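You operate a simulated robot arm through the tools that you are given. There is no shell and no other tool. Be economical: measure what you need, move in short steps, check, and stop when the job is done.

You run a simulated robot arm. Do the job below in one go: nothing can be reset, and whatever is moved stays where it is left.

Task
Take the wiping pad from the top of the short table and leave it on the small table top. Then take the small clear bottle and leave it on the table top before the filling machine. Then lift the delivery box lid open. The order counts. Set down upright: small clear bottle.
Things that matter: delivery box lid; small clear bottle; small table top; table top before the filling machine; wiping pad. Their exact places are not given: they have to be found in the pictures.

It is judged by the outcome, as a careful person would: the job done as asked, and still so three seconds after it is handed in. It fails if anything else is knocked over, pushed out of place, dropped, spilled or broken. Lids that push on must go on centred and level and be pressed home; caps that screw on are set level and turned clockwise until they are tight.

Robot
A 7-joint arm with a fingered hand on a trunk, on a base that drives. Base frame: it is fixed to the floor where the robot stands at the start and does not move with it; the origin is under the middle of the robot, x ahead of it, y to its left, z up. Lengths are in mm, angles in rad, forces in N, time in s.
With the tool pointing down near the work surface it reaches from about 340 to 760 mm from the robot's upright axis, wherever it stands. Its first joint turns from -2.897 to 2.897 rad. Places, roughly: delivery box lid [800, -8500, 900]; small clear bottle [-2000, 1750, 1000]; small table top [-1600, 200, 800]; table top before the filling machine (40x13 cm) [-3600, -2040, 860]. Payload 4 kg.
Tool frame: the origin (TCP) lies between the finger pads and is the grasp point; the fingertips stand 26 mm ahead of it; z points along the fingers, y is the line along which they close. The gripper opens to 132 mm. The gripper's body begins 73 mm behind the TCP. The gripper is a hand of 4 fingers: y runs from the thumb to the fingers, the wrist lies at [0, 0, -239] in the tool frame, and closing takes about 1.5 s.
Orientation is told as [roll, pitch, yaw] about the base's x, y, z axes, in that order, counted from this pose: with the fingers straight down and closing along the base's y, the tool's x points along the base's -x, its y along +y and its z along -z.

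Tools
- The arm moves only by the tool servo_tool. Its argument "commands" is a list of rows, each a list of 7 numbers: the finger opening in mm, from 0 to 132, then the shift along the tool's x, y, z in units of 50 mm (1.0 is 50 mm), then the turn, a rotation vector about the tool's x, y, z in units of 5 degrees (1.0 is 5 degrees). In form: [[jaw, tx, ty, tz, rx, ry, rz], ...]. A call has 1 to 20 rows; each row shifts and turns the commanded pose from where the row before left it, along the tool's axes as they then stand. A call with a number of a shift or a turn outside -1 to 1 is refused whole. Each row takes 0.2 s and may step no farther than 50 mm and 0.15 rad from the row before; otherwise, or with a gripper value out of range, the whole call is refused. A pose out of reach is approached as far as the arm can. The call stops where the force on the tool passes 40 N (or 10 N more than at its start, if that is more) or the arm is blocked; 0.2 s more then pass. The fingers move at their own pace (about 72 mm/s each) and stop on an object; they squeeze with about 23 N. The grip force told is the motor's: it shows also when the fingers shut on nothing. Time passes only in rows, and 0.2 s behind the last, so rows that do not move let the fingers close. It gives the time, the measured TCP pose, the force on the tool (base axes), the opening and the grip force at its end, in the units of the frame above (readings bear some noise), with the torque about the TCP (base axes, N m) and any sound that the robot's microphone picked up.
- Cameras (640 x 400 px; columns grow to the right, rows downward): "scene" is now at [10.9, 142.2, 1325.7]; the picture's right is [-0.10, -0.99, 0.00], its down [-0.74, 0.08, -0.66] and it looks along [0.66, -0.07, -0.75] (base axes); focal length 294 px, centre (320, 200). "wrist" rides on the gripper at [68, 2, -97] in the tool frame; the picture's right is [-0.03, 1.00, 0.00], its down [-0.82, -0.02, -0.58] and it looks along [-0.58, -0.01, 0.82] (tool axes); focal length 270 px, centre (320, 200).
- camera(camera): a new picture of that camera. No time passes.
- lift_body(by): slides the trunk up (or, below 0, down) by that many mm; the arm and the scene camera ride with it, the base frame stays. It gives what a move gives, with no picture.
- drive_base(legs): drives the robot by 1 to 6 legs, each [ahead, turn to the left] in mm and rad, along the robot's own axes; the way and the turn of a leg run together, so that a leg with both is an arc; at most 1500 mm and 3.142 rad a leg. The arm and the cameras ride along, it lands a little off, and it stops where it bumps. It gives what a move gives.
- grasp_type(shape): the hand has 4 fingers and takes this shape, open, in about a second: jaw (thumb against the fingers, like two jaws); tri (thumb and two fingers); tip (a fingertip pinch); poke (one finger out to press); point (the index stretched); flat (the hand flat); cup (the hand cupped); fist (a fist). The gripper value then closes the fingers along that shape, each until it touches; the sizes above hold for jaw. It gives what a move gives, with no picture.
- aim_head(pan, tilt): turns the head with the scene camera to pan (to the left, within 2.705 rad either way) and tilt (down, from -0.506 to 1.204), counted from straight ahead of the robot. It gives what a move gives.
- point_at(camera, pixels): for up to 12 pixels [column, row] of the newest picture of that camera ("zoom" is the newest enlarged one), the place [x, y, z] in the base frame of the surface seen there, good to about 2 mm, but the place of the scene camera against the robot may be out by one fixed shift of up to 12 mm in any direction. No time passes.
- close_up(camera, box): a new picture of the part [left, top, right, bottom] of that camera's present view, enlarged. No time passes.
- close_job(): hands the job in; it is judged then, once.

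Keep the steps short. Do not move on a guess: measure, check each grasp and each placing, and mend mistakes. In all there are 110 turns and 82 pictures (those below and enlarged ones count). Leave the gripper open and the arm clear of the work at the hand-in unless told otherwise, and finish with a single line.

The tools are called after "Call:" by a JSON object that holds its "api" and its "payload". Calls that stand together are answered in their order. servo_tool: Moves the arm, as the interface text tells. Its arguments: {"type":"object","properties":{"commands":{"type":"array"}},"required":["commands"]} The other tools are called the same way: lift_body (by) slides the trunk up or down; grasp_type (shape) gives the hand a shape; drive_base (legs) drives the base; aim_head (pan, tilt) turns the head that bears the scene camera; camera (camera) takes a picture; point_at (camera, pixels) gives the place of the surface under pixels of a picture; close_up (camera, box) takes an enlarged picture of a part of a camera's view; close_job () hands the job in.

At the start:

```text
time_s: 0.0
ee_pos: [484.7, 61.9, 939.5]
ee_rot: [-0.001, -0.001, 0.0]
ft_force: [0.4, -0.7, 0.8]
torque: [0.01, 0.0, -0.05]
opening: 131.8
finger_force: 0.0
shape: jaw
trunk travel left (down, up): [-300.0, 290.0]
robot x, y, heading: [-0.2, -0.7, -0.003]
head pan, tilt: [-0.101, 0.845]
```

scene: 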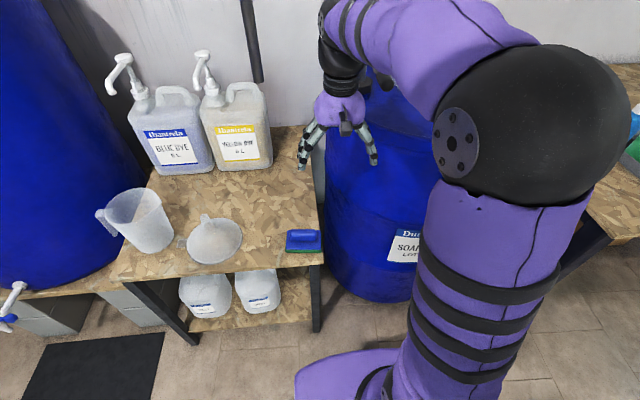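
wrist: 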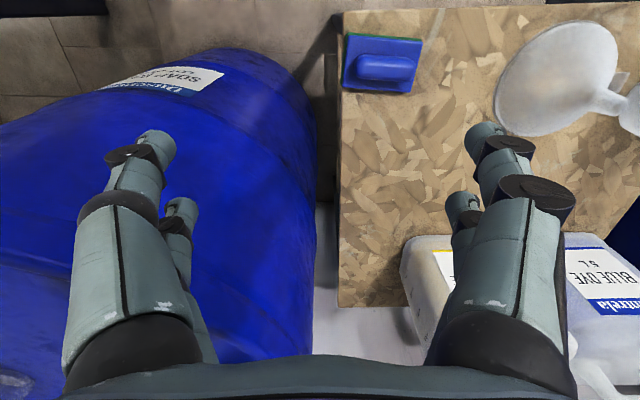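

The blue wiping pad is at about (303,240) in the scene and (382,62) in the wrist picture. I'll measure it with both cameras.

Call:
{"api": "point_at", "payload": {"camera": "wrist", "pixels": [[350, 36], [424, 44], [345, 86], [410, 90], [385, 65], [360, 70], [412, 70], [380, 110]]}}

Call:
{"api": "point_at", "payload": {"camera": "scene", "pixels": [[303, 236], [290, 233], [318, 234], [288, 250], [320, 250], [270, 262], [318, 190], [140, 200], [200, 235]]}}

Call:
{"api": "close_up", "payload": {"camera": "wrist", "box": [320, 10, 480, 110]}}

```text
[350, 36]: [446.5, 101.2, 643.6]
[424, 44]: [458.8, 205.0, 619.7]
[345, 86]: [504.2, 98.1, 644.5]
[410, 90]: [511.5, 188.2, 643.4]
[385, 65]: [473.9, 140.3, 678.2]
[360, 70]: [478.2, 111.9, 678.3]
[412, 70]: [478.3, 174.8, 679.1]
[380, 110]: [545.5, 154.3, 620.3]
```

```text
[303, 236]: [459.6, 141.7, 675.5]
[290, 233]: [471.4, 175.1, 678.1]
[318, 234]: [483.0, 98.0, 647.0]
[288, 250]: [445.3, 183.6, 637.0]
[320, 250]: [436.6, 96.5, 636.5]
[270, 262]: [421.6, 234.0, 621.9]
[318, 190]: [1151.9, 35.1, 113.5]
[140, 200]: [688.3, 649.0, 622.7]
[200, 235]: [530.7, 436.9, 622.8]
```

```text
4.00 times, centred on (400, 60) of wrist
```

zoom: 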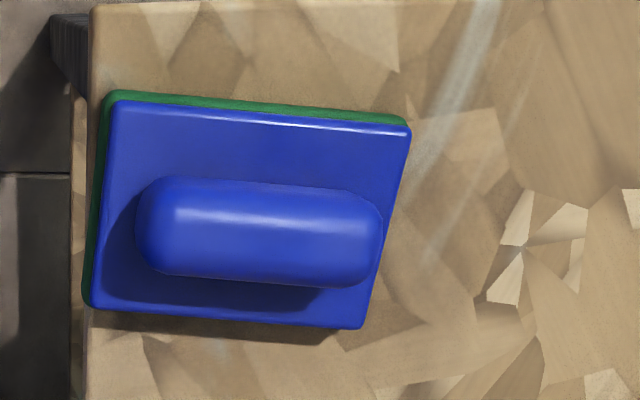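

The handle lies along y, with its top at z≈678 and the plate top at z≈644. I'll measure the handle's exact axis and width.

Call:
{"api": "point_at", "payload": {"camera": "zoom", "pixels": [[165, 200], [165, 255], [350, 215], [350, 270], [260, 190], [260, 205], [260, 235], [260, 265], [260, 275], [150, 225], [375, 240], [110, 120]]}}

```text
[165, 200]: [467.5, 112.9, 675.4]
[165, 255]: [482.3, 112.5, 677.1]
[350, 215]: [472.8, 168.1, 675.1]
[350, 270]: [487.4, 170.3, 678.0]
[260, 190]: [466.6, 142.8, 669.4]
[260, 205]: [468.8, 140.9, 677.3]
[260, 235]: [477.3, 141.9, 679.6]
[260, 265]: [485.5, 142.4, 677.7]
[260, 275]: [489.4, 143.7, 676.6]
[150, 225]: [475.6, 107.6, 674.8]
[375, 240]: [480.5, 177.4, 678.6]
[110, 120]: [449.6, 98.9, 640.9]
```

Handle centre is (478,142), about 26 mm wide, axis 5° off y. I'll turn the hand by +85° yaw at the present height so it closes across the handle.

Call:
{"api": "servo_tool", "payload": {"commands": [[100, 0, 0, 0, 0, 0, -1], [100, 0, 0, 0, 0, 0, -1], [100, 0, 0, 0, 0, 0, -1], [100, 0, 0, 0, 0, 0, -1], [100, 0, 0, 0, 0, 0, -1], [100, 0, 0, 0, 0, 0, -1], [100, 0, 0, 0, 0, 0, -1], [100, 0, 0, 0, 0, 0, -1], [100, 0, 0, 0, 0, 0, -1], [100, 0, 0, 0, 0, 0, -1], [100, 0, 0, 0, 0, 0, -1], [100, 0, 0, 0, 0, 0, -1], [100, 0, 0, 0, 0, 0, -1], [100, 0, 0, 0, 0, 0, -1], [100, 0, 0, 0, 0, 0, -1], [100, 0, 0, 0, 0, 0, -1], [100, 0, 0, 0, 0, 0, -1]]}}

```text
time_s: 3.6
ee_pos: [484.3, 61.5, 937.6]
ee_rot: [0.0, -0.001, 1.487]
ft_force: [0.3, -0.4, 0.4]
torque: [0.0, 0.01, -0.01]
opening: 100.5
finger_force: 0.1
shape: jaw
trunk travel left (down, up): [-300.0, 290.0]
robot x, y, heading: [-2.0, 0.9, 0.004]
head pan, tilt: [-0.101, 0.845]
```

Turn done. Now move above the handle (Δ≈[-6,+80]) and lower to about z 760 to check.

Call:
{"api": "servo_tool", "payload": {"commands": [[100, -0.4, 0.064, 0, 0, 0, 0], [100, -0.4, 0.064, 0, 0, 0, 0], [100, -0.4, 0.064, 0.5, 0, 0, 0], [100, -0.385, 0.064, 0.6, 0, 0, 0], [80, 0, 0, 0.8, 0, 0, 0], [80, 0, 0, 0.8, 0, 0, 0], [80, 0, 0, 0.8, 0, 0, 0]]}}

Call:
{"api": "camera", "payload": {"camera": "wrist"}}

```text
time_s: 5.2
ee_pos: [480.7, 145.8, 761.3]
ee_rot: [0.001, 0.001, 1.483]
ft_force: [0.2, 0.1, 0.9]
torque: [0.01, -0.01, 0.0]
opening: 80.3
finger_force: 0.1
shape: jaw
trunk travel left (down, up): [-300.0, 290.0]
robot x, y, heading: [-1.5, -1.4, -0.004]
head pan, tilt: [-0.101, 0.845]
```

```text
78 pictures are left
```

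wrist: 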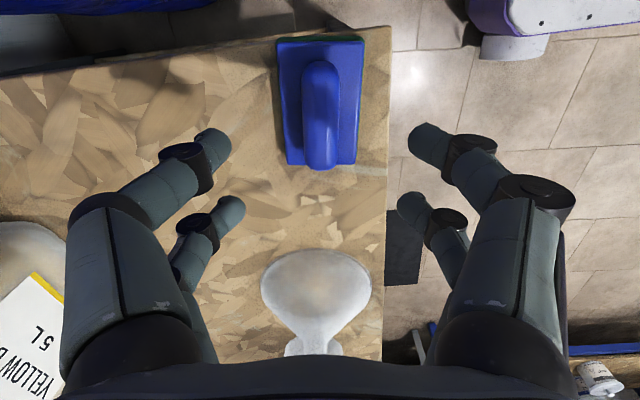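

The handle sits centred between the fingers. I'll re-measure it from this camera before descending.

Call:
{"api": "point_at", "payload": {"camera": "wrist", "pixels": [[321, 70], [321, 115], [321, 155], [306, 115], [337, 115], [290, 150]]}}

```text
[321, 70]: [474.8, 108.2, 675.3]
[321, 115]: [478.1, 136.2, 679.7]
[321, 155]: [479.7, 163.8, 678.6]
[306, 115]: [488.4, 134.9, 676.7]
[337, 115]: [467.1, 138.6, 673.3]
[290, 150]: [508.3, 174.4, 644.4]
```

Handle centre is confirmed at about (478,142). Descend 87 mm to z≈674 (tips 648, above the plate) and close.

Call:
{"api": "servo_tool", "payload": {"commands": [[80, 0.06, 0.04, 0.6, 0, 0, 0], [80, 0, 0, 0.6, 0, 0, 0], [80, 0, 0, 0.5, 0, 0, 0], [80, 0, 0, 0, 0, 0, 0]]}}

Call:
{"api": "servo_tool", "payload": {"commands": [[0, 0, 0, 0, 0, 0, 0], [0, 0, 0, 0, 0, 0, 0], [0, 0, 0, 0, 0, 0, 0], [0, 0, 0, 0, 0, 0, 0], [0, 0, 0, 0, 0, 0, 0], [0, 0, 0, 0, 0, 0, 0], [0, 0, 0, 0, 0, 0, 0]]}}

Call:
{"api": "camera", "payload": {"camera": "wrist"}}

```text
time_s: 6.2
ee_pos: [477.6, 142.5, 676.6]
ee_rot: [0.0, 0.0, 1.484]
ft_force: [0.2, 0.1, -0.8]
torque: [0.01, 0.0, -0.02]
opening: 80.6
finger_force: 0.0
shape: jaw
trunk travel left (down, up): [-300.0, 290.0]
robot x, y, heading: [-4.9, 1.4, 0.0]
head pan, tilt: [-0.101, 0.845]
```

```text
time_s: 7.8
ee_pos: [479.3, 142.4, 676.7]
ee_rot: [-0.001, 0.0, 1.484]
ft_force: [-0.1, 0.3, -0.4]
torque: [-0.02, 0.0, 0.01]
opening: 20.2
finger_force: 23.0
shape: jaw
trunk travel left (down, up): [-300.0, 290.0]
robot x, y, heading: [-0.1, -1.5, -0.001]
head pan, tilt: [-0.101, 0.845]
```

```text
77 pictures are left
```

wrist: 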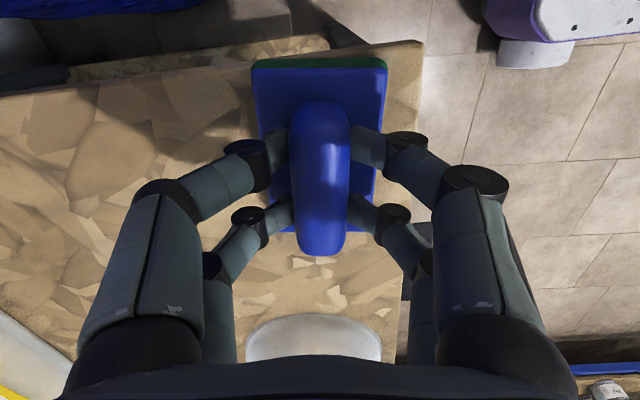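

The handle is gripped (20 mm, 23 N). Lift straight up by about 210 mm.

Call:
{"api": "servo_tool", "payload": {"commands": [[0, 0, 0, -0.4, 0, 0, 0], [0, 0, 0, -0.8, 0, 0, 0], [0, 0, 0, -1, 0, 0, 0], [0, 0, 0, -1, 0, 0, 0], [0, 0, 0, -1, 0, 0, 0], [0, 0, 0, -1, 0, 0, 0]]}}

Call:
{"api": "aim_head", "payload": {"pan": 2.7, "tilt": 0.5}}

Call:
{"api": "camera", "payload": {"camera": "scene"}}

Call:
{"api": "camera", "payload": {"camera": "wrist"}}

```text
time_s: 9.2
ee_pos: [479.7, 139.1, 940.2]
ee_rot: [0.001, 0.001, 1.483]
ft_force: [-0.2, -0.2, -0.6]
torque: [-0.01, 0.01, 0.01]
opening: 20.4
finger_force: 23.4
shape: jaw
trunk travel left (down, up): [-300.0, 290.0]
robot x, y, heading: [-0.2, 0.7, -0.003]
head pan, tilt: [-0.101, 0.845]
```

```text
time_s: 11.7
ee_pos: [479.9, 141.7, 939.0]
ee_rot: [0.0, -0.002, 1.483]
ft_force: [-0.1, 0.1, -0.3]
torque: [0.01, 0.02, 0.01]
opening: 19.8
finger_force: 23.1
shape: jaw
trunk travel left (down, up): [-300.0, 290.0]
robot x, y, heading: [-0.3, -1.9, -0.006]
head pan, tilt: [2.7, 0.499]
```

```text
76 pictures are left
```

scene: 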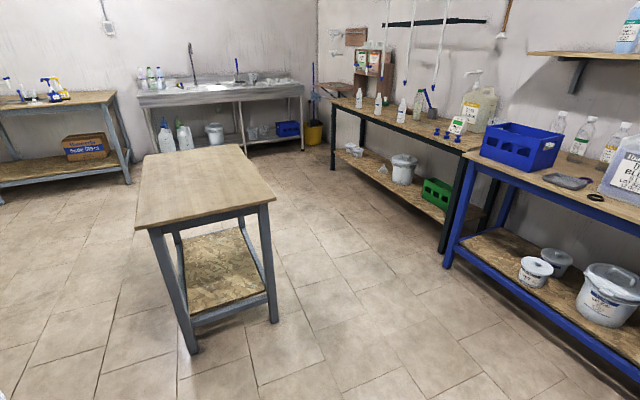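

```text
75 pictures are left
```

wrist: 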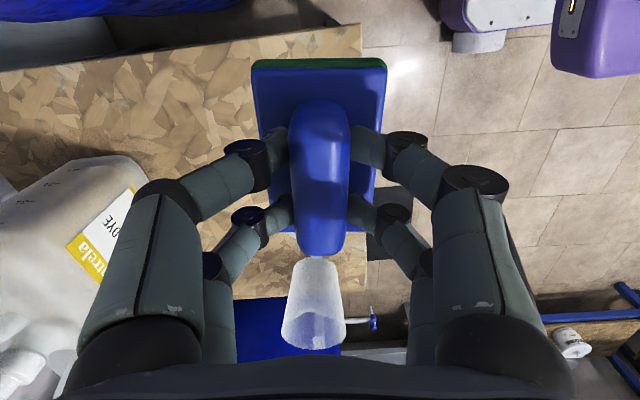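

The pad came up with the hand. The free-standing table at (205,185) must be the small table. I'll measure its corners and the bench.

Call:
{"api": "point_at", "payload": {"camera": "scene", "pixels": [[136, 228], [274, 200], [148, 158], [240, 146], [200, 210], [205, 180], [560, 120], [585, 135], [480, 160], [560, 180], [610, 150], [300, 300]]}}

Call:
{"api": "close_up", "payload": {"camera": "scene", "box": [320, 20, 640, 220]}}

```text
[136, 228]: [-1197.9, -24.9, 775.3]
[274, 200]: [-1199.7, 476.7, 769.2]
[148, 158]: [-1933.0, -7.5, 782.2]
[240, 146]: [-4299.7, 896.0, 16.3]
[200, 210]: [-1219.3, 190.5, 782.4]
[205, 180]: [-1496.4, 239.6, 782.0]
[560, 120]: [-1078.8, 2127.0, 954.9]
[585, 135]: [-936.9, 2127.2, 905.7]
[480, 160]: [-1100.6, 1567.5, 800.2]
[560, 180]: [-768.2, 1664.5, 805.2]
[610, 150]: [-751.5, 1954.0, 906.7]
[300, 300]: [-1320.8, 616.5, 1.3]
```

```text
2.00 times, centred on (480, 120) of scene
```

zoom: 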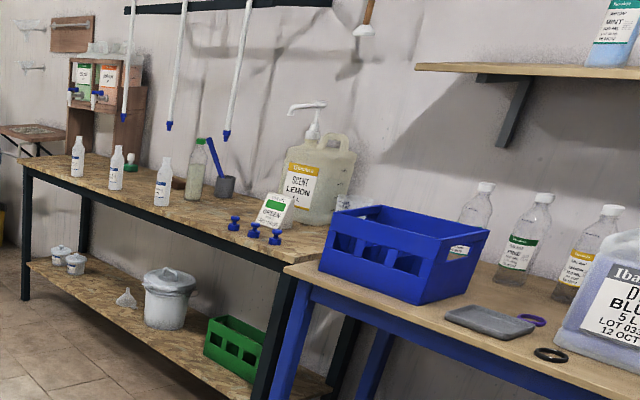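

The small table spans x −2000…−1200, y 0…480, z 782. I'll back off 450 mm from the work table, then turn left 2.81 rad with the pad held high.

Call:
{"api": "drive_base", "payload": {"legs": [[-450, 0]]}}

Call:
{"api": "aim_head", "payload": {"pan": 1.3, "tilt": 0.7}}

Call:
{"api": "camera", "payload": {"camera": "scene"}}

```text
time_s: 14.4
ee_pos: [27.6, 139.2, 940.5]
ee_rot: [0.001, 0.0, 1.483]
ft_force: [-0.2, 0.3, -0.2]
torque: [-0.03, -0.04, -0.01]
opening: 20.2
finger_force: 22.7
shape: jaw
trunk travel left (down, up): [-300.0, 290.0]
robot x, y, heading: [-449.7, -0.2, -0.001]
head pan, tilt: [2.7, 0.499]
```

```text
time_s: 15.9
ee_pos: [26.8, 138.9, 939.9]
ee_rot: [0.0, 0.0, 1.481]
ft_force: [-0.1, 0.4, -0.5]
torque: [-0.03, -0.01, 0.02]
opening: 20.1
finger_force: 22.8
shape: jaw
trunk travel left (down, up): [-300.0, 290.0]
robot x, y, heading: [-450.4, -0.8, -0.003]
head pan, tilt: [1.3, 0.7]
```

```text
73 pictures are left
```

scene: 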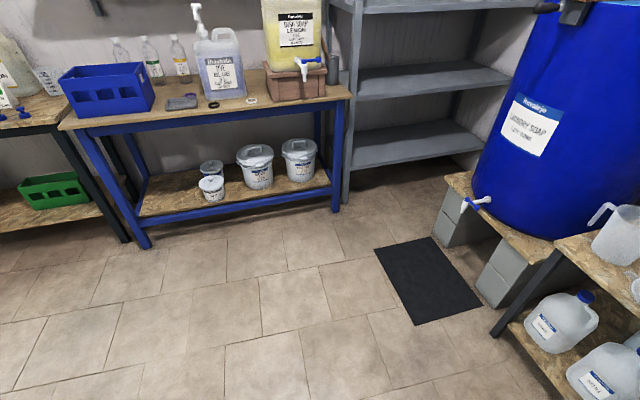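

The left side is clear. Turn left 2.81 rad, then drive 300 mm.

Call:
{"api": "drive_base", "payload": {"legs": [[0, 1.4], [0, 1.41], [250, 0]]}}

Call:
{"api": "aim_head", "payload": {"pan": 0.1, "tilt": 0.8}}

Call:
{"api": "camera", "payload": {"camera": "scene"}}

Call:
{"api": "camera", "payload": {"camera": "wrist"}}

```text
time_s: 25.3
ee_pos: [-1179.3, 117.9, 940.3]
ee_rot: [0.0, -0.003, -2.01]
ft_force: [0.7, 0.2, -1.2]
torque: [-0.01, 0.02, 0.01]
opening: 19.5
finger_force: 22.9
shape: jaw
trunk travel left (down, up): [-300.0, 290.0]
robot x, y, heading: [-680.7, 82.6, 2.784]
head pan, tilt: [1.3, 0.7]
```

```text
time_s: 26.7
ee_pos: [-1178.5, 117.2, 939.5]
ee_rot: [-0.001, 0.001, -2.009]
ft_force: [1.1, 0.1, -0.8]
torque: [-0.01, 0.01, 0.01]
opening: 19.9
finger_force: 23.0
shape: jaw
trunk travel left (down, up): [-300.0, 290.0]
robot x, y, heading: [-681.0, 82.7, 2.79]
head pan, tilt: [0.099, 0.799]
```

```text
72 pictures are left
```

scene: 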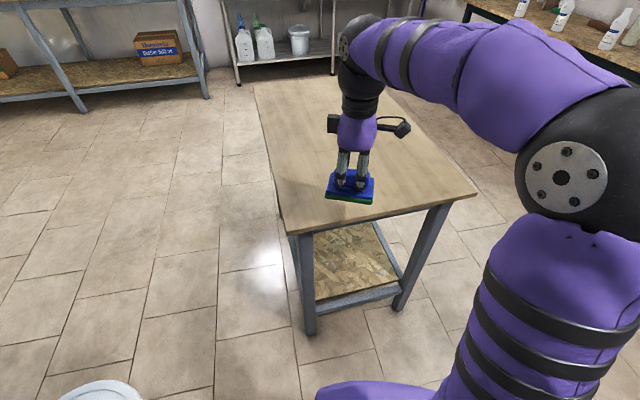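

```text
71 pictures are left
```

wrist: 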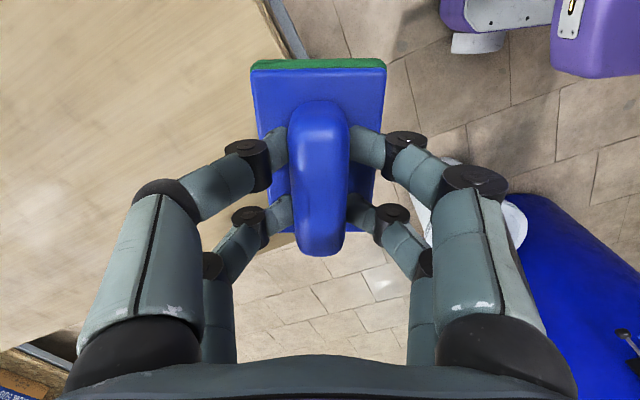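

Now reach over the table: move to about (-1340,180) at the same height, and measure the table with the wrist camera.

Call:
{"api": "servo_tool", "payload": {"commands": [[0, -0.046, -0.69, 0, 0, 0, 0], [0, -0.046, -0.69, 0, 0, 0, 0], [0, -0.046, -0.69, 0, 0, 0, 0], [0, -0.046, -0.69, 0, 0, 0, 0], [0, -0.046, -0.69, 0.5, 0, 0, 0], [0, 0, 0, 0.5, 0, 0, 0]]}}

Call:
{"api": "camera", "payload": {"camera": "wrist"}}

Call:
{"api": "point_at", "payload": {"camera": "wrist", "pixels": [[120, 60], [200, 30], [60, 150], [230, 280], [320, 290], [320, 180]]}}

Call:
{"api": "point_at", "payload": {"camera": "scene", "pixels": [[100, 390], [300, 200], [440, 180]]}}

```text
time_s: 28.1
ee_pos: [-1340.2, 182.8, 892.8]
ee_rot: [0.0, 0.001, -2.014]
ft_force: [0.8, 1.2, -1.3]
torque: [-0.01, 0.0, 0.01]
opening: 19.8
finger_force: 22.3
shape: jaw
trunk travel left (down, up): [-300.0, 290.0]
robot x, y, heading: [-679.5, 85.0, 2.78]
head pan, tilt: [0.099, 0.799]
```

```text
70 pictures are left
```

wrist: 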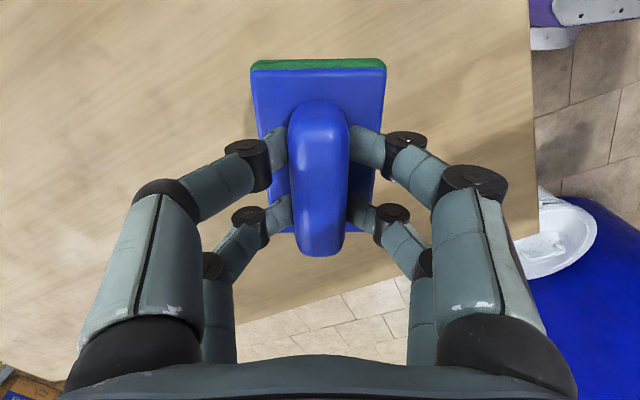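

```text
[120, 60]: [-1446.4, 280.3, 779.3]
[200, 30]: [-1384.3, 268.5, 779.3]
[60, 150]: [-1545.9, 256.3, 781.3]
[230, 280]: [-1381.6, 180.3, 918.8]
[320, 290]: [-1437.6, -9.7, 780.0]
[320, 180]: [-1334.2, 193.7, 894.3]
```

```text
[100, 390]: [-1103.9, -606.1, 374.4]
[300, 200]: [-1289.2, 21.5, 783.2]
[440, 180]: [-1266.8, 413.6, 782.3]
```

The table is at z≈780 under the pad, so contact is at TCP z≈836. Lower 53 mm, then creep in small steps watching the force.

Call:
{"api": "servo_tool", "payload": {"commands": [[0, 0, 0, 0.5, 0, 0, 0], [0, 0, 0, 0.4, 0, 0, 0], [0, 0, 0, 0.1, 0, 0, 0], [0, 0, 0, 0.06, 0, 0, 0], [0, 0, 0, 0.04, 0, 0, 0], [0, 0, 0, 0.03, 0, 0, 0]]}}

```text
time_s: 29.5
ee_pos: [-1340.5, 181.1, 834.5]
ee_rot: [-0.003, -0.002, -2.012]
ft_force: [0.9, -1.6, 11.9]
torque: [0.01, -0.05, -0.01]
opening: 20.0
finger_force: 22.8
shape: jaw
trunk travel left (down, up): [-300.0, 290.0]
robot x, y, heading: [-677.9, 82.6, 2.78]
head pan, tilt: [0.099, 0.799]
```

Contact is felt (12 N upward), so the pad rests on the table. Open the fingers and then lift away.

Call:
{"api": "servo_tool", "payload": {"commands": [[60, 0, 0, 0, 0, 0, 0], [90, 0, 0, 0, 0, 0, 0], [90, 0, 0, 0, 0, 0, 0], [90, 0, 0, 0, 0, 0, 0], [90, 0, 0, -0.4, 0, 0, 0], [90, 0, 0, -1, 0, 0, 0], [90, 0, 0, -1, 0, 0, 0]]}}

Call:
{"api": "camera", "payload": {"camera": "wrist"}}

```text
time_s: 31.1
ee_pos: [-1340.3, 182.7, 954.9]
ee_rot: [0.002, 0.001, -2.011]
ft_force: [0.1, -0.6, 0.4]
torque: [-0.01, -0.04, 0.0]
opening: 89.7
finger_force: 0.0
shape: jaw
trunk travel left (down, up): [-300.0, 290.0]
robot x, y, heading: [-682.9, 86.5, 2.79]
head pan, tilt: [0.099, 0.799]
```

```text
69 pictures are left
```

wrist: 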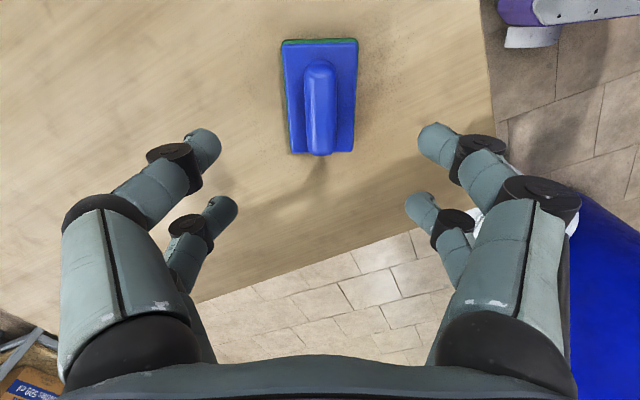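

The pad lies flat on the small table. Next I'll look toward the bench for the small clear bottle (bearing about −0.55 from my heading).

Call:
{"api": "aim_head", "payload": {"pan": -0.5, "tilt": 0.3}}

Call:
{"api": "camera", "payload": {"camera": "scene"}}

```text
time_s: 32.1
ee_pos: [-1341.0, 181.8, 955.3]
ee_rot: [-0.001, -0.001, -2.009]
ft_force: [-0.3, -0.7, 0.2]
torque: [-0.01, -0.02, 0.02]
opening: 89.5
finger_force: 0.0
shape: jaw
trunk travel left (down, up): [-300.0, 290.0]
robot x, y, heading: [-679.0, 82.0, 2.786]
head pan, tilt: [-0.499, 0.3]
```

```text
68 pictures are left
```

scene: 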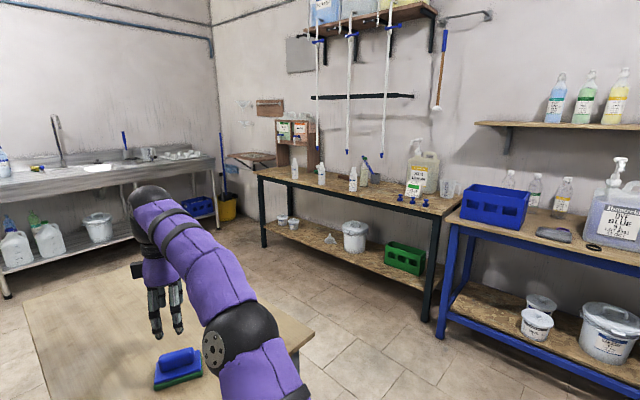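

Call:
{"api": "close_up", "payload": {"camera": "scene", "box": [230, 110, 470, 260]}}

Call:
{"api": "point_at", "payload": {"camera": "scene", "pixels": [[295, 170], [321, 175], [352, 182], [365, 175], [372, 172], [400, 205], [440, 210], [425, 235], [265, 175], [425, 170]]}}

```text
2.67 times, centred on (350, 185) of scene
```

zoom: 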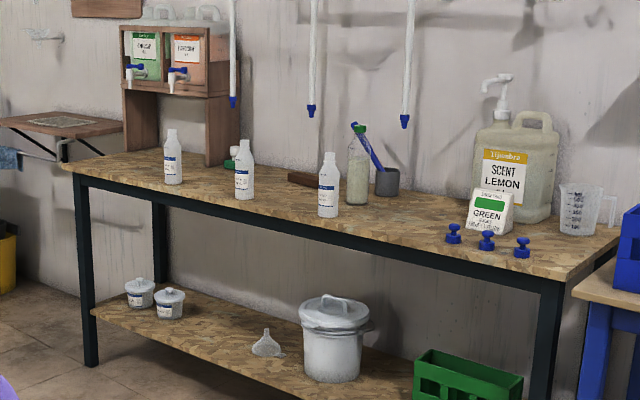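

```text
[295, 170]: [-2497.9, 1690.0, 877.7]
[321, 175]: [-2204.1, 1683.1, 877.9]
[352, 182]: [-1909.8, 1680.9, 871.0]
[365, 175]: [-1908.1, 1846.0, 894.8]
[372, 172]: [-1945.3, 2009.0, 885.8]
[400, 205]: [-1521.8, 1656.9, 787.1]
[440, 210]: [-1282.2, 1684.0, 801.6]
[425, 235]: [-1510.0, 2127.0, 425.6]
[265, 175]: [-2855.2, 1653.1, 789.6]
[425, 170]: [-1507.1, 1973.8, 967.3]
```

The bench carries three white bottles (x≈−2498, −2204, −1910, y≈1683) and a green-capped glass bottle at about (−1908,1846). I need a nearer look. Retract the arm 200 mm and up 50 mm, then drive round the small table.

Call:
{"api": "servo_tool", "payload": {"commands": [[90, 0, 0.6, -0.5, 0, 0, 0], [90, 0, 0.8, -0.5, 0, 0, 0], [90, 0, 0.9, 0, 0, 0, 0], [90, 0, 0.9, 0, 0, 0, 0], [90, 0, 0.8, 0, 0, 0, 0]]}}

Call:
{"api": "drive_base", "payload": {"legs": [[0, -1.215], [850, 0], [0, 1.57]]}}

```text
time_s: 33.3
ee_pos: [-1159.0, 93.3, 1005.3]
ee_rot: [0.001, -0.001, -2.012]
ft_force: [0.0, 0.0, -0.8]
torque: [0.0, -0.01, 0.02]
opening: 89.6
finger_force: 0.0
shape: jaw
trunk travel left (down, up): [-300.0, 290.0]
robot x, y, heading: [-682.8, 78.2, 2.787]
head pan, tilt: [-0.499, 0.3]
```

```text
time_s: 45.5
ee_pos: [-1118.3, 809.6, 1006.0]
ee_rot: [0.001, 0.001, -1.699]
ft_force: [0.2, 0.0, -0.4]
torque: [0.04, 0.01, -0.01]
opening: 89.7
finger_force: 0.0
shape: jaw
trunk travel left (down, up): [-300.0, 290.0]
robot x, y, heading: [-658.8, 946.4, 3.098]
head pan, tilt: [-0.499, 0.3]
```

Now drive along the bench about 1250 mm and face it.

Call:
{"api": "drive_base", "payload": {"legs": [[1250, 0], [0, -1.53]]}}

Call:
{"api": "aim_head", "payload": {"pan": 0, "tilt": 0.5}}

Call:
{"api": "camera", "payload": {"camera": "scene"}}

```text
time_s: 55.7
ee_pos: [-2048.5, 1473.8, 1004.9]
ee_rot: [0.0, 0.001, 3.065]
ft_force: [0.4, 0.4, -0.4]
torque: [0.01, 0.03, 0.02]
opening: 89.9
finger_force: 0.0
shape: jaw
trunk travel left (down, up): [-300.0, 290.0]
robot x, y, heading: [-1890.1, 1022.9, 1.579]
head pan, tilt: [-0.499, 0.3]
```

```text
time_s: 56.6
ee_pos: [-2049.3, 1474.3, 1005.3]
ee_rot: [-0.001, 0.0, 3.066]
ft_force: [0.0, -0.2, -0.1]
torque: [-0.01, 0.02, 0.01]
opening: 89.7
finger_force: 0.0
shape: jaw
trunk travel left (down, up): [-300.0, 290.0]
robot x, y, heading: [-1888.3, 1018.1, 1.58]
head pan, tilt: [0.0, 0.499]
```

```text
66 pictures are left
```

scene: 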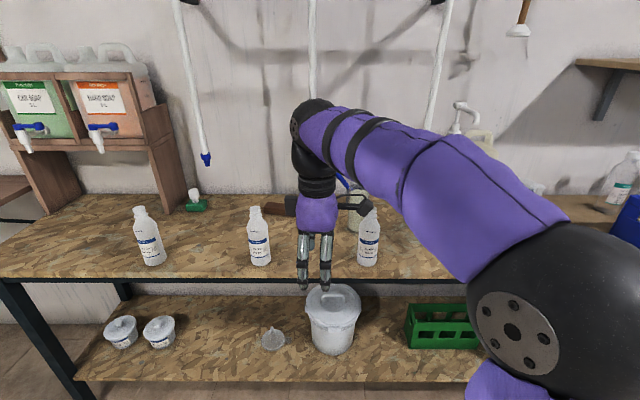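

The arm hides the glass bottle. I'll look at the bottles enlarged.

Call:
{"api": "close_up", "payload": {"camera": "scene", "box": [120, 160, 440, 300]}}

Call:
{"api": "camera", "payload": {"camera": "wrist"}}

```text
2.00 times, centred on (280, 230) of scene
```

zoom: 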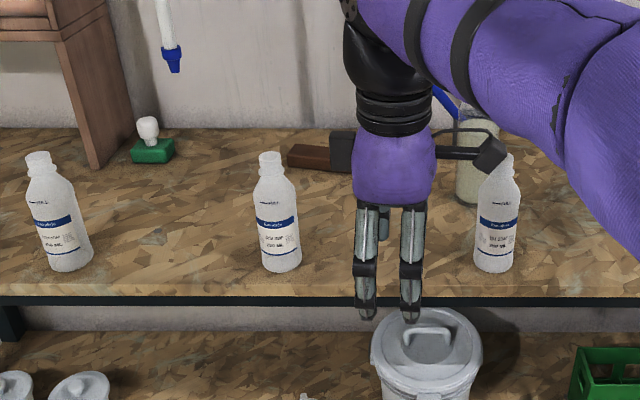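

```text
64 pictures are left
```

wrist: 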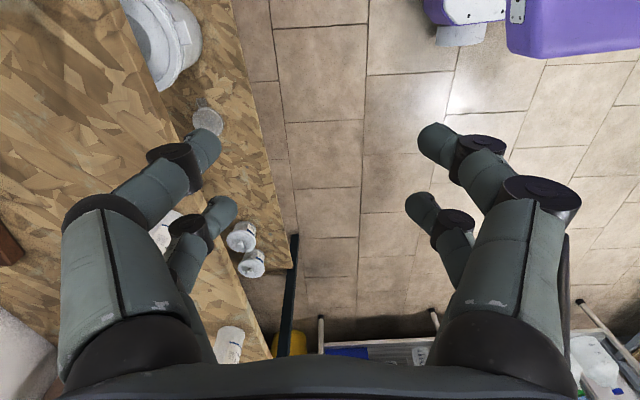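

Three identical white labelled bottles stand in front; the glass one is hidden by the arm. I'll turn the base a bit right (the arm stays in front of the bench edge) to uncover it.

Call:
{"api": "drive_base", "payload": {"legs": [[0, -0.6]]}}

Call:
{"api": "aim_head", "payload": {"pan": 0.5, "tilt": 0.45}}

Call:
{"api": "close_up", "payload": {"camera": "scene", "box": [160, 70, 480, 270]}}

```text
time_s: 58.9
ee_pos: [-1765.1, 1484.2, 1006.2]
ee_rot: [0.001, 0.0, 2.461]
ft_force: [-0.7, 0.4, 0.1]
torque: [0.01, 0.02, 0.03]
opening: 89.6
finger_force: 0.1
shape: jaw
trunk travel left (down, up): [-300.0, 290.0]
robot x, y, heading: [-1892.0, 1022.6, 0.971]
head pan, tilt: [0.0, 0.499]
```

```text
time_s: 59.8
ee_pos: [-1765.7, 1485.8, 1005.6]
ee_rot: [0.001, -0.001, 2.462]
ft_force: [-0.2, 0.0, -0.1]
torque: [-0.02, 0.01, 0.0]
opening: 89.6
finger_force: 0.1
shape: jaw
trunk travel left (down, up): [-300.0, 290.0]
robot x, y, heading: [-1890.0, 1028.0, 0.971]
head pan, tilt: [0.499, 0.45]
```

```text
2.00 times, centred on (320, 170) of scene
```

zoom: 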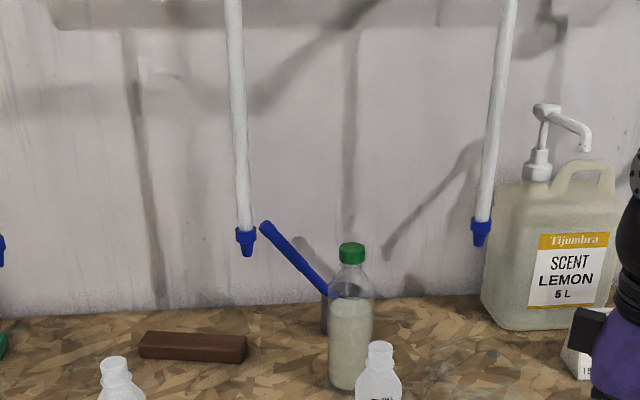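

The only clear bottle here is the green-capped one (zoom 350,315). I'll measure it and its neighbours.

Call:
{"api": "point_at", "payload": {"camera": "zoom", "pixels": [[351, 246], [351, 258], [345, 285], [335, 320], [368, 320], [350, 350], [350, 385], [376, 350], [115, 365], [325, 330], [270, 232], [320, 390]]}}

Call:
{"api": "camera", "payload": {"camera": "scene"}}

```text
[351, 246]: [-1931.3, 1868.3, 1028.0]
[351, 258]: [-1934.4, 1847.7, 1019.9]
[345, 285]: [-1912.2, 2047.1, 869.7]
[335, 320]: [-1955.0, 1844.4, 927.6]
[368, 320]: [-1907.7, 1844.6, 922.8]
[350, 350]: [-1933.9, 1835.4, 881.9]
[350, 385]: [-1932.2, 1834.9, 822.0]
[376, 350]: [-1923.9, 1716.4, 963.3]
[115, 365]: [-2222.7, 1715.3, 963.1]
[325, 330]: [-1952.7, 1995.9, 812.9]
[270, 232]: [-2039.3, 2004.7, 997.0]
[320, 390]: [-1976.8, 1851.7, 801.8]
```

```text
62 pictures are left
```

scene: 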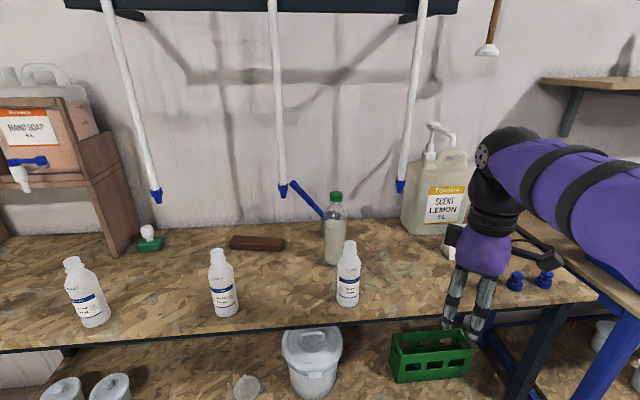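

The clear bottle is centred near (−1931,1866), base z≈802, top 1028, about 50 mm wide. A white bottle stands right in front of it, so I'll come in diagonally from front-left, between the two white bottles. I'll raise the trunk for clearance and drive to about (−2480,1190).

Call:
{"api": "lift_body", "payload": {"by": 150}}

Call:
{"api": "drive_base", "payload": {"legs": [[0, 1.9], [610, 0], [0, -1.98]]}}

Call:
{"api": "aim_head", "payload": {"pan": 0, "tilt": 0.5}}

Call:
{"api": "camera", "payload": {"camera": "scene"}}

```text
time_s: 61.5
ee_pos: [-1763.8, 1486.1, 1155.3]
ee_rot: [-0.001, 0.0, 2.462]
ft_force: [0.6, -0.4, -0.7]
torque: [0.02, 0.02, 0.02]
opening: 89.6
finger_force: 0.1
shape: jaw
trunk travel left (down, up): [-450.0, 140.0]
robot x, y, heading: [-1887.7, 1021.1, 0.968]
head pan, tilt: [0.499, 0.45]
```

```text
time_s: 75.3
ee_pos: [-2303.0, 1639.6, 1155.0]
ee_rot: [0.0, 0.0, 2.342]
ft_force: [0.6, 0.2, 0.3]
torque: [-0.01, -0.04, -0.04]
opening: 89.9
finger_force: 0.0
shape: jaw
trunk travel left (down, up): [-450.0, 140.0]
robot x, y, heading: [-2481.8, 1195.0, 0.854]
head pan, tilt: [0.499, 0.45]
```

```text
time_s: 76.3
ee_pos: [-2302.1, 1639.2, 1154.8]
ee_rot: [0.0, -0.001, 2.345]
ft_force: [1.4, 0.3, 0.5]
torque: [-0.02, 0.01, 0.01]
opening: 89.8
finger_force: 0.1
shape: jaw
trunk travel left (down, up): [-450.0, 140.0]
robot x, y, heading: [-2476.3, 1195.9, 0.856]
head pan, tilt: [0.0, 0.499]
```

```text
61 pictures are left
```

scene: 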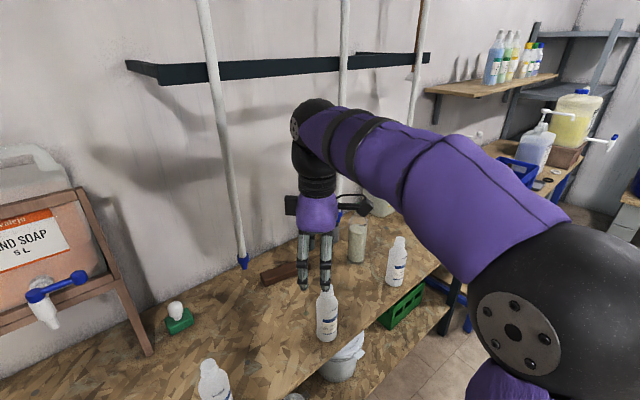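

I'll turn the hand about its axis by +95° so its camera side faces along the approach direction (about 50° azimuth).

Call:
{"api": "servo_tool", "payload": {"commands": [[90, 0, 0, 0, 0, 0, -1], [90, 0, 0, 0, 0, 0, -1], [90, 0, 0, 0, 0, 0, -1], [90, 0, 0, 0, 0, 0, -1], [90, 0, 0, 0, 0, 0, -1], [90, 0, 0, 0, 0, 0, -1], [90, 0, 0, 0, 0, 0, -1], [90, 0, 0, 0, 0, 0, -1], [90, 0, 0, 0, 0, 0, -1], [90, 0, 0, 0, 0, 0, -1], [90, 0, 0, 0, 0, 0, -1], [90, 0, 0, 0, 0, 0, -1], [90, 0, 0, 0, 0, 0, -1], [90, 0, 0, 0, 0, 0, -1], [90, 0, 0, 0, 0, 0, -1], [90, 0, 0, 0, 0, 0, -1], [90, 0, 0, 0, 0, 0, -1], [90, 0, 0, 0, 0, 0, -1], [90, 0, 0, 0, 0, 0, -1]]}}

```text
time_s: 80.3
ee_pos: [-2384.4, 1596.3, 1098.2]
ee_rot: [-0.002, 0.001, -2.285]
ft_force: [-1.1, 0.1, -0.4]
torque: [-0.01, 0.0, -0.01]
opening: 89.8
finger_force: 0.1
shape: jaw
out of reach, approached as far as the arm can: row 15, 16, 17, 18, 19
trunk travel left (down, up): [-450.0, 140.0]
robot x, y, heading: [-2476.9, 1196.1, 0.854]
head pan, tilt: [0.0, 0.499]
```

The hand is turned (yaw −2.285) but the arm drifted at its limits. Next shift 200 mm forward along the approach direction, then begin tilting the fingers forward.

Call:
{"api": "servo_tool", "payload": {"commands": [[90, 0.8, 0, 0, 0, 0, 0], [90, 0.8, 0, 0, 0, 0, 0], [90, 0.8, 0, 0, 0, 0, 0], [90, 0.8, 0, 0, 0, 0, 0], [90, 0.5, 0, 0, 0, 1, 0], [90, 0.5, 0, 0, 0, 1, 0], [90, 0.5, 0, 0.04, 0, 1, 0], [90, 0.5, 0, 0.08, 0, 1, 0]]}}

```text
time_s: 82.1
ee_pos: [-2366.9, 1665.8, 1040.3]
ee_rot: [0.0, 0.321, -2.284]
ft_force: [-0.6, 0.2, 0.5]
torque: [0.02, -0.01, 0.0]
opening: 89.6
finger_force: 0.1
shape: jaw
out of reach, approached as far as the arm can: row 1, 2, 3, 4, 5, 6, 7, 8
trunk travel left (down, up): [-450.0, 140.0]
robot x, y, heading: [-2478.6, 1192.9, 0.851]
head pan, tilt: [0.0, 0.499]
```

That flipped posture is out of the arm's range. I'll undo the tilt and turn the hand back toward its natural yaw (camera on the robot's side), then tilt forward from there.

Call:
{"api": "servo_tool", "payload": {"commands": [[90, 0, 0, -0.2, 0, -1, 0], [90, 0, 0, -0.2, 0, -1, 0], [90, 0, 0, -0.2, 0, -1, 0], [90, 0, 0, -0.2, 0, -0.68, 0], [90, 0, 0, 0, 0, 0, 1], [90, 0, 0, 0, 0, 0, 1], [90, 0, 0, 0, 0, 0, 1], [90, 0, 0, 0, 0, 0, 1], [90, 0, 0, 0, 0, 0, 1], [90, 0, 0, 0, 0, 0, 1], [90, 0, 0, 0, 0, 0, 1], [90, 0, 0, 0, 0, 0, 1], [90, 0, 0, 0, 0, 0, 1], [90, 0, 0, 0, 0, 0, 1], [90, 0, 0, 0, 0, 0, 1], [90, 0, 0, 0, 0, 0, 1]]}}

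Call:
{"api": "servo_tool", "payload": {"commands": [[90, 0, 0, 0, 0, 0, 1], [90, 0, 0, 0, 0, 0, 1], [90, 0, 0, 0, 0, 0, 1], [90, 0, 0, 0, 0, 0, 1], [90, 0, 0, 0, 0, 0, 1], [90, 0, 0, 0, 0, 0, 1], [90, 0, 0, 0, 0, 0, 1], [90, 0, 0, 0, 0, 0, 1], [90, 0, 0, 0, 0, 0, 1], [90, 0, 0, 0, 0, 0, 1], [90, 0, 0, 0, 0, 0, 1], [90, 0, 0, 0, 0, 0, 1], [90, 0, 0, 0, 0, 0, 1], [90, 0, 0, 0, 0, 0, 1], [90, 0, 0, 0, 0, 0, 1], [90, 0, 0, 0, 0, 0, 1], [90, 0, 0, 0, 0, 0, 1], [90, 0, 0, 0, 0, 0, 1], [90, 0, 0, 0, 0, 0, 1], [90, 0, 0, 0, 0, 0, 1]]}}

```text
time_s: 85.5
ee_pos: [-2395.3, 1640.9, 1068.2]
ee_rot: [-0.026, 0.014, 2.953]
ft_force: [0.7, -0.3, -0.2]
torque: [0.03, 0.03, 0.0]
opening: 89.6
finger_force: 0.0
shape: jaw
out of reach, approached as far as the arm can: row 1, 2, 3, 4
trunk travel left (down, up): [-450.0, 140.0]
robot x, y, heading: [-2484.9, 1195.3, 0.848]
head pan, tilt: [0.0, 0.499]
```

```text
time_s: 89.7
ee_pos: [-2392.5, 1642.6, 1068.5]
ee_rot: [-0.007, -0.025, 1.207]
ft_force: [0.5, 0.3, -0.3]
torque: [-0.02, 0.03, -0.01]
opening: 89.6
finger_force: 0.2
shape: jaw
trunk travel left (down, up): [-450.0, 140.0]
robot x, y, heading: [-2478.5, 1197.9, 0.852]
head pan, tilt: [0.0, 0.499]
```

Now yaw 1.207. Four more turns, then shift sideways and forward over to the diagonal approach line at safe height.

Call:
{"api": "servo_tool", "payload": {"commands": [[90, 0, 0, 0, 0, 0, 1], [90, 0, 0, 0, 0, 0, 1], [90, 0, 0, 0, 0, 0, 1], [90, 0, 0, 0, 0, 0, 1], [90, -0.47, -0.7, 0, 0, 0, 0], [90, -0.47, -0.7, 0, 0, 0, 0], [90, -0.47, -0.7, 0, 0, 0, 0], [90, -0.47, -0.7, 0, 0, 0, 0], [90, -0.47, -0.7, 0, 0, 0, 0], [90, -0.47, -0.7, 0, 0, 0, 0]]}}

Call:
{"api": "servo_tool", "payload": {"commands": [[90, 0, 0, 0, 0, -1, 0], [90, 0, 0, 0, 0, -1, 0], [90, 0, 0, 0, 0, -1, 0], [90, 0, 0, 0, 0, -1, 0], [90, 0, 0, 0, 0, -1, 0], [90, 0, 0, 0, 0, -1, 0], [90, 0, 0, 0, 0, -1, 0]]}}

Call:
{"api": "camera", "payload": {"camera": "scene"}}

Call:
{"api": "camera", "payload": {"camera": "wrist"}}

```text
time_s: 91.9
ee_pos: [-2142.2, 1612.9, 1070.0]
ee_rot: [0.001, -0.029, 0.86]
ft_force: [0.2, 0.5, -0.6]
torque: [-0.02, 0.03, -0.02]
opening: 89.6
finger_force: 0.0
shape: jaw
trunk travel left (down, up): [-450.0, 140.0]
robot x, y, heading: [-2478.7, 1198.7, 0.853]
head pan, tilt: [0.0, 0.499]
```

```text
time_s: 93.5
ee_pos: [-2142.8, 1611.5, 1070.7]
ee_rot: [0.0, -0.641, 0.86]
ft_force: [0.0, 0.3, 1.1]
torque: [0.0, 0.0, 0.0]
opening: 89.7
finger_force: 0.0
shape: jaw
trunk travel left (down, up): [-450.0, 140.0]
robot x, y, heading: [-2483.3, 1189.5, 0.856]
head pan, tilt: [0.0, 0.499]
```

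```text
60 pictures are left
```

scene: 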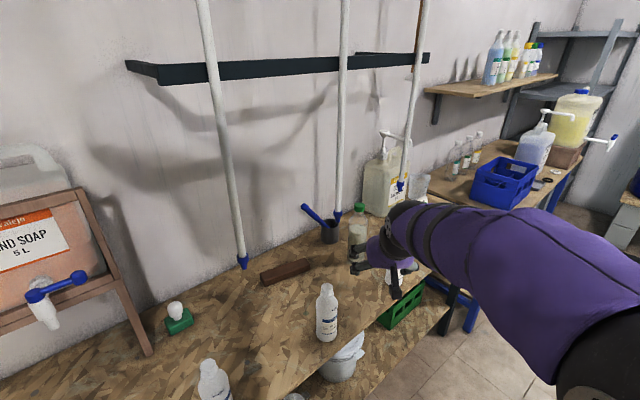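

```text
59 pictures are left
```

wrist: 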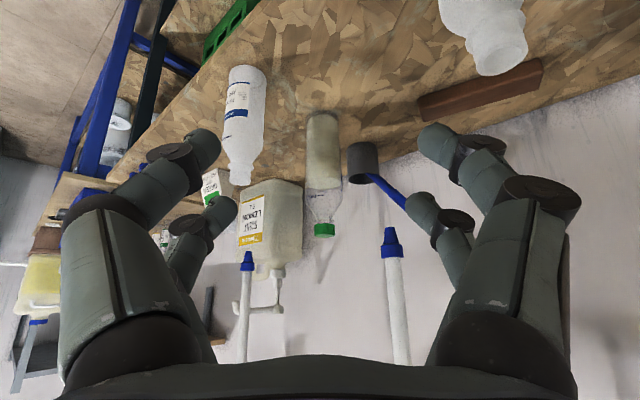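

This posture works. In the (upside-down) wrist view the clear bottle is at (323,170), white bottles at (245,120) and (490,35). Measure them.

Call:
{"api": "point_at", "payload": {"camera": "wrist", "pixels": [[322, 118], [310, 150], [338, 150], [323, 150], [323, 175], [324, 230], [247, 80], [243, 120], [240, 175], [495, 20], [500, 55], [370, 160]]}}

```text
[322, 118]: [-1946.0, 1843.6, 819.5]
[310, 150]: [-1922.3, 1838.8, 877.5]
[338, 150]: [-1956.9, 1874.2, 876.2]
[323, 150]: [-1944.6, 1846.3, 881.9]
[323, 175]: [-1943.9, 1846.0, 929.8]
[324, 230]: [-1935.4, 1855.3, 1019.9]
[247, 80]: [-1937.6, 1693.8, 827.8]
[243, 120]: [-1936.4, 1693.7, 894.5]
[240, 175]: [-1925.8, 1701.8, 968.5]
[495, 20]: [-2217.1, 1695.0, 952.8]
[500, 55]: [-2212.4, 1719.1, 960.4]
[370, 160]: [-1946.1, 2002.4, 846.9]
```

Clear bottle centre ≈(−1928,1865). I'll tilt to 30° below horizontal and move to the start of a straight approach line (300 mm back along the tool axis).

Call:
{"api": "servo_tool", "payload": {"commands": [[90, 0, 0, 0, 0, -0.93, 0], [90, 0, 0, 0, 0, -0.93, 0], [90, 0, 0, 0, 0, -0.93, 0], [90, 0, 0, 0, 0, -0.93, 0], [90, 0, 0, 0, 0, -0.93, 0]]}}

```text
time_s: 94.7
ee_pos: [-2142.6, 1610.9, 1071.2]
ee_rot: [0.001, -1.044, 0.859]
ft_force: [-0.2, -0.3, -0.3]
torque: [0.03, -0.01, 0.02]
opening: 89.8
finger_force: 0.0
shape: jaw
trunk travel left (down, up): [-450.0, 140.0]
robot x, y, heading: [-2480.9, 1195.1, 0.852]
head pan, tilt: [0.0, 0.499]
```

Move about half the approach line (170 mm along the tool axis, with the small lateral correction) and look.

Call:
{"api": "servo_tool", "payload": {"commands": [[90, -0.24, 0.03, 0.85, 0, 0, 0], [90, -0.23, 0.04, 0.85, 0, 0, 0], [90, 0, 0, 0.85, 0, 0, 0], [90, 0, 0, 0.85, 0, 0, 0]]}}

Call:
{"api": "camera", "payload": {"camera": "wrist"}}

Call:
{"api": "camera", "payload": {"camera": "scene"}}

```text
time_s: 95.7
ee_pos: [-2041.0, 1735.0, 1003.7]
ee_rot: [0.0, -1.044, 0.859]
ft_force: [0.6, -0.8, 0.4]
torque: [0.03, -0.01, 0.04]
opening: 89.7
finger_force: 0.1
shape: jaw
trunk travel left (down, up): [-450.0, 140.0]
robot x, y, heading: [-2480.5, 1191.4, 0.857]
head pan, tilt: [0.0, 0.499]
```

```text
58 pictures are left
```

wrist: 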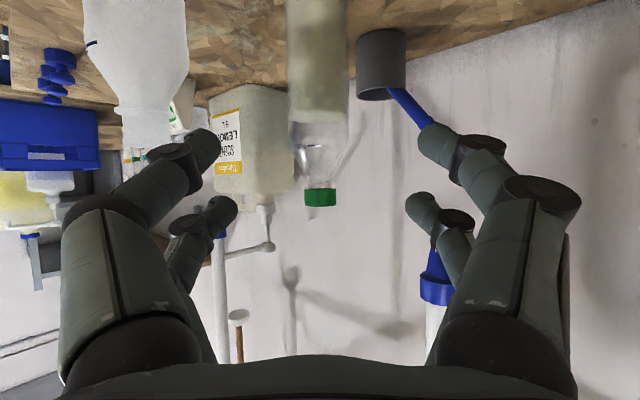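

```text
57 pictures are left
```

scene: 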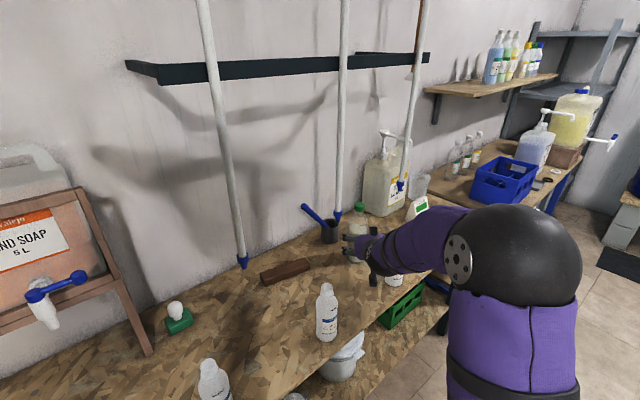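

Check clearances: hose tip at (437,270), blue stick at (410,105), and the bottles.

Call:
{"api": "point_at", "payload": {"camera": "wrist", "pixels": [[437, 265], [412, 108], [380, 70], [320, 197], [292, 90], [345, 90], [318, 90], [318, 115], [140, 60], [150, 110], [303, 140], [335, 140]]}}

```text
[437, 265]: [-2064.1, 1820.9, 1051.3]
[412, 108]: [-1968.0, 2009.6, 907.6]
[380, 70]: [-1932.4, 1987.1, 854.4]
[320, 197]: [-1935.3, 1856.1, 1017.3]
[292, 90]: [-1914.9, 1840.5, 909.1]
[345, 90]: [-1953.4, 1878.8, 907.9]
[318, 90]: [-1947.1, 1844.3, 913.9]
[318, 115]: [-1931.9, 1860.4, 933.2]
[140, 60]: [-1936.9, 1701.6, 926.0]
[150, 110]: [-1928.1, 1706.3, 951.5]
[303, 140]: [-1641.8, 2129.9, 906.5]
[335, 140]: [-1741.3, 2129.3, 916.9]
```

The hose tip hangs near my path. I'll measure its lowest end precisely.

Call:
{"api": "close_up", "payload": {"camera": "wrist", "box": [380, 170, 540, 330]}}

Call:
{"api": "point_at", "payload": {"camera": "wrist", "pixels": [[436, 248], [436, 254], [425, 285], [452, 290], [436, 300], [430, 330]]}}

```text
2.50 times, centred on (460, 250) of wrist
```

zoom: 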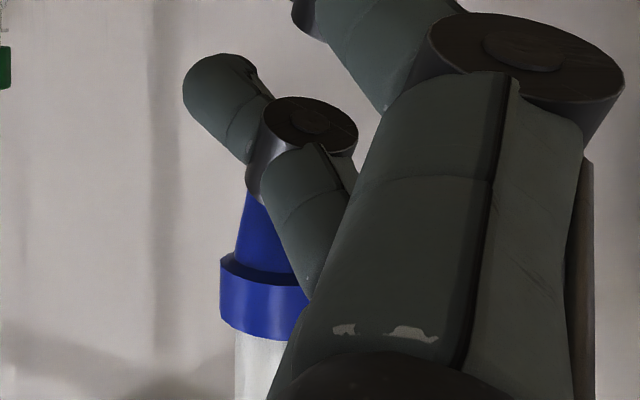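

```text
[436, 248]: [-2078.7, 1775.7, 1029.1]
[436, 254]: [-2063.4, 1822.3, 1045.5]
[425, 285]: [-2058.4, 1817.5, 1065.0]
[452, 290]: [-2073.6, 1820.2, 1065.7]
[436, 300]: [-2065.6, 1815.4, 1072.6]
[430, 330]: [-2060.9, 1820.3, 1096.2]
```

The hose tip's lowest end is about z 1025, 80 mm left of my axis; the hand passes about 20 mm below it. Continue 110 mm along the axis and check.

Call:
{"api": "servo_tool", "payload": {"commands": [[90, 0, 0, 0.55, 0, 0, 0], [90, 0, 0, 0.55, 0, 0, 0], [90, 0, 0, 0.55, 0, 0, 0], [90, 0, 0, 0.55, 0, 0, 0]]}}

Call:
{"api": "camera", "payload": {"camera": "wrist"}}

```text
time_s: 96.7
ee_pos: [-1977.8, 1808.3, 948.7]
ee_rot: [0.0, -1.046, 0.861]
ft_force: [1.0, 0.5, 0.9]
torque: [-0.01, -0.02, 0.01]
opening: 89.9
finger_force: 0.2
shape: jaw
trunk travel left (down, up): [-450.0, 140.0]
robot x, y, heading: [-2480.5, 1191.4, 0.854]
head pan, tilt: [0.0, 0.499]
```

```text
55 pictures are left
```

wrist: 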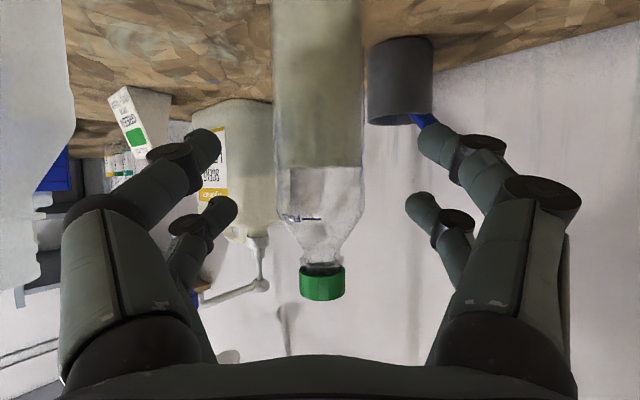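

The bottle is centred between the fingers (col 318). Go the last 84 mm and close.

Call:
{"api": "servo_tool", "payload": {"commands": [[90, 0, 0, 0.45, 0, 0, 0], [90, 0, 0, 0.45, 0, 0, 0], [90, 0, 0, 0.4, 0, 0, 0], [90, 0, 0, 0.38, 0, 0, 0], [90, 0, 0, 0, 0, 0, 0]]}}

Call:
{"api": "camera", "payload": {"camera": "wrist"}}

```text
time_s: 97.9
ee_pos: [-1932.2, 1860.6, 907.4]
ee_rot: [0.0, -1.044, 0.858]
ft_force: [0.4, -0.2, 0.2]
torque: [-0.01, 0.02, 0.0]
opening: 89.9
finger_force: 0.0
shape: jaw
trunk travel left (down, up): [-450.0, 140.0]
robot x, y, heading: [-2479.5, 1197.6, 0.848]
head pan, tilt: [0.0, 0.499]
```

```text
54 pictures are left
```

wrist: 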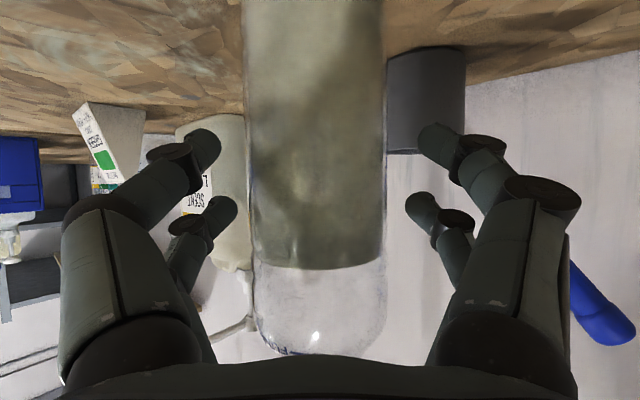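

The bottle is between the fingers and no contact is felt. Close.

Call:
{"api": "servo_tool", "payload": {"commands": [[0, 0, 0, 0, 0, 0, 0], [0, 0, 0, 0, 0, 0, 0], [0, 0, 0, 0, 0, 0, 0], [0, 0, 0, 0, 0, 0, 0], [0, 0, 0, 0, 0, 0, 0], [0, 0, 0, 0, 0, 0, 0], [0, 0, 0, 0, 0, 0, 0]]}}

Call:
{"api": "camera", "payload": {"camera": "wrist"}}

```text
time_s: 99.5
ee_pos: [-1932.8, 1859.0, 906.8]
ee_rot: [0.001, -1.045, 0.858]
ft_force: [0.1, -0.7, 0.6]
torque: [-0.17, 0.04, 0.0]
opening: 56.8
finger_force: 22.9
shape: jaw
trunk travel left (down, up): [-450.0, 140.0]
robot x, y, heading: [-2484.8, 1197.5, 0.854]
head pan, tilt: [0.0, 0.499]
```

```text
53 pictures are left
```

wrist: 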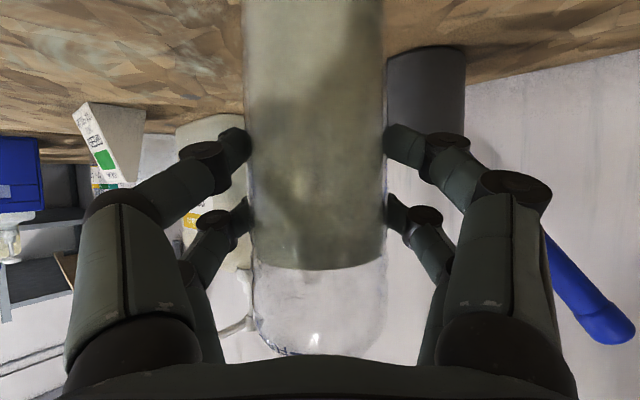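

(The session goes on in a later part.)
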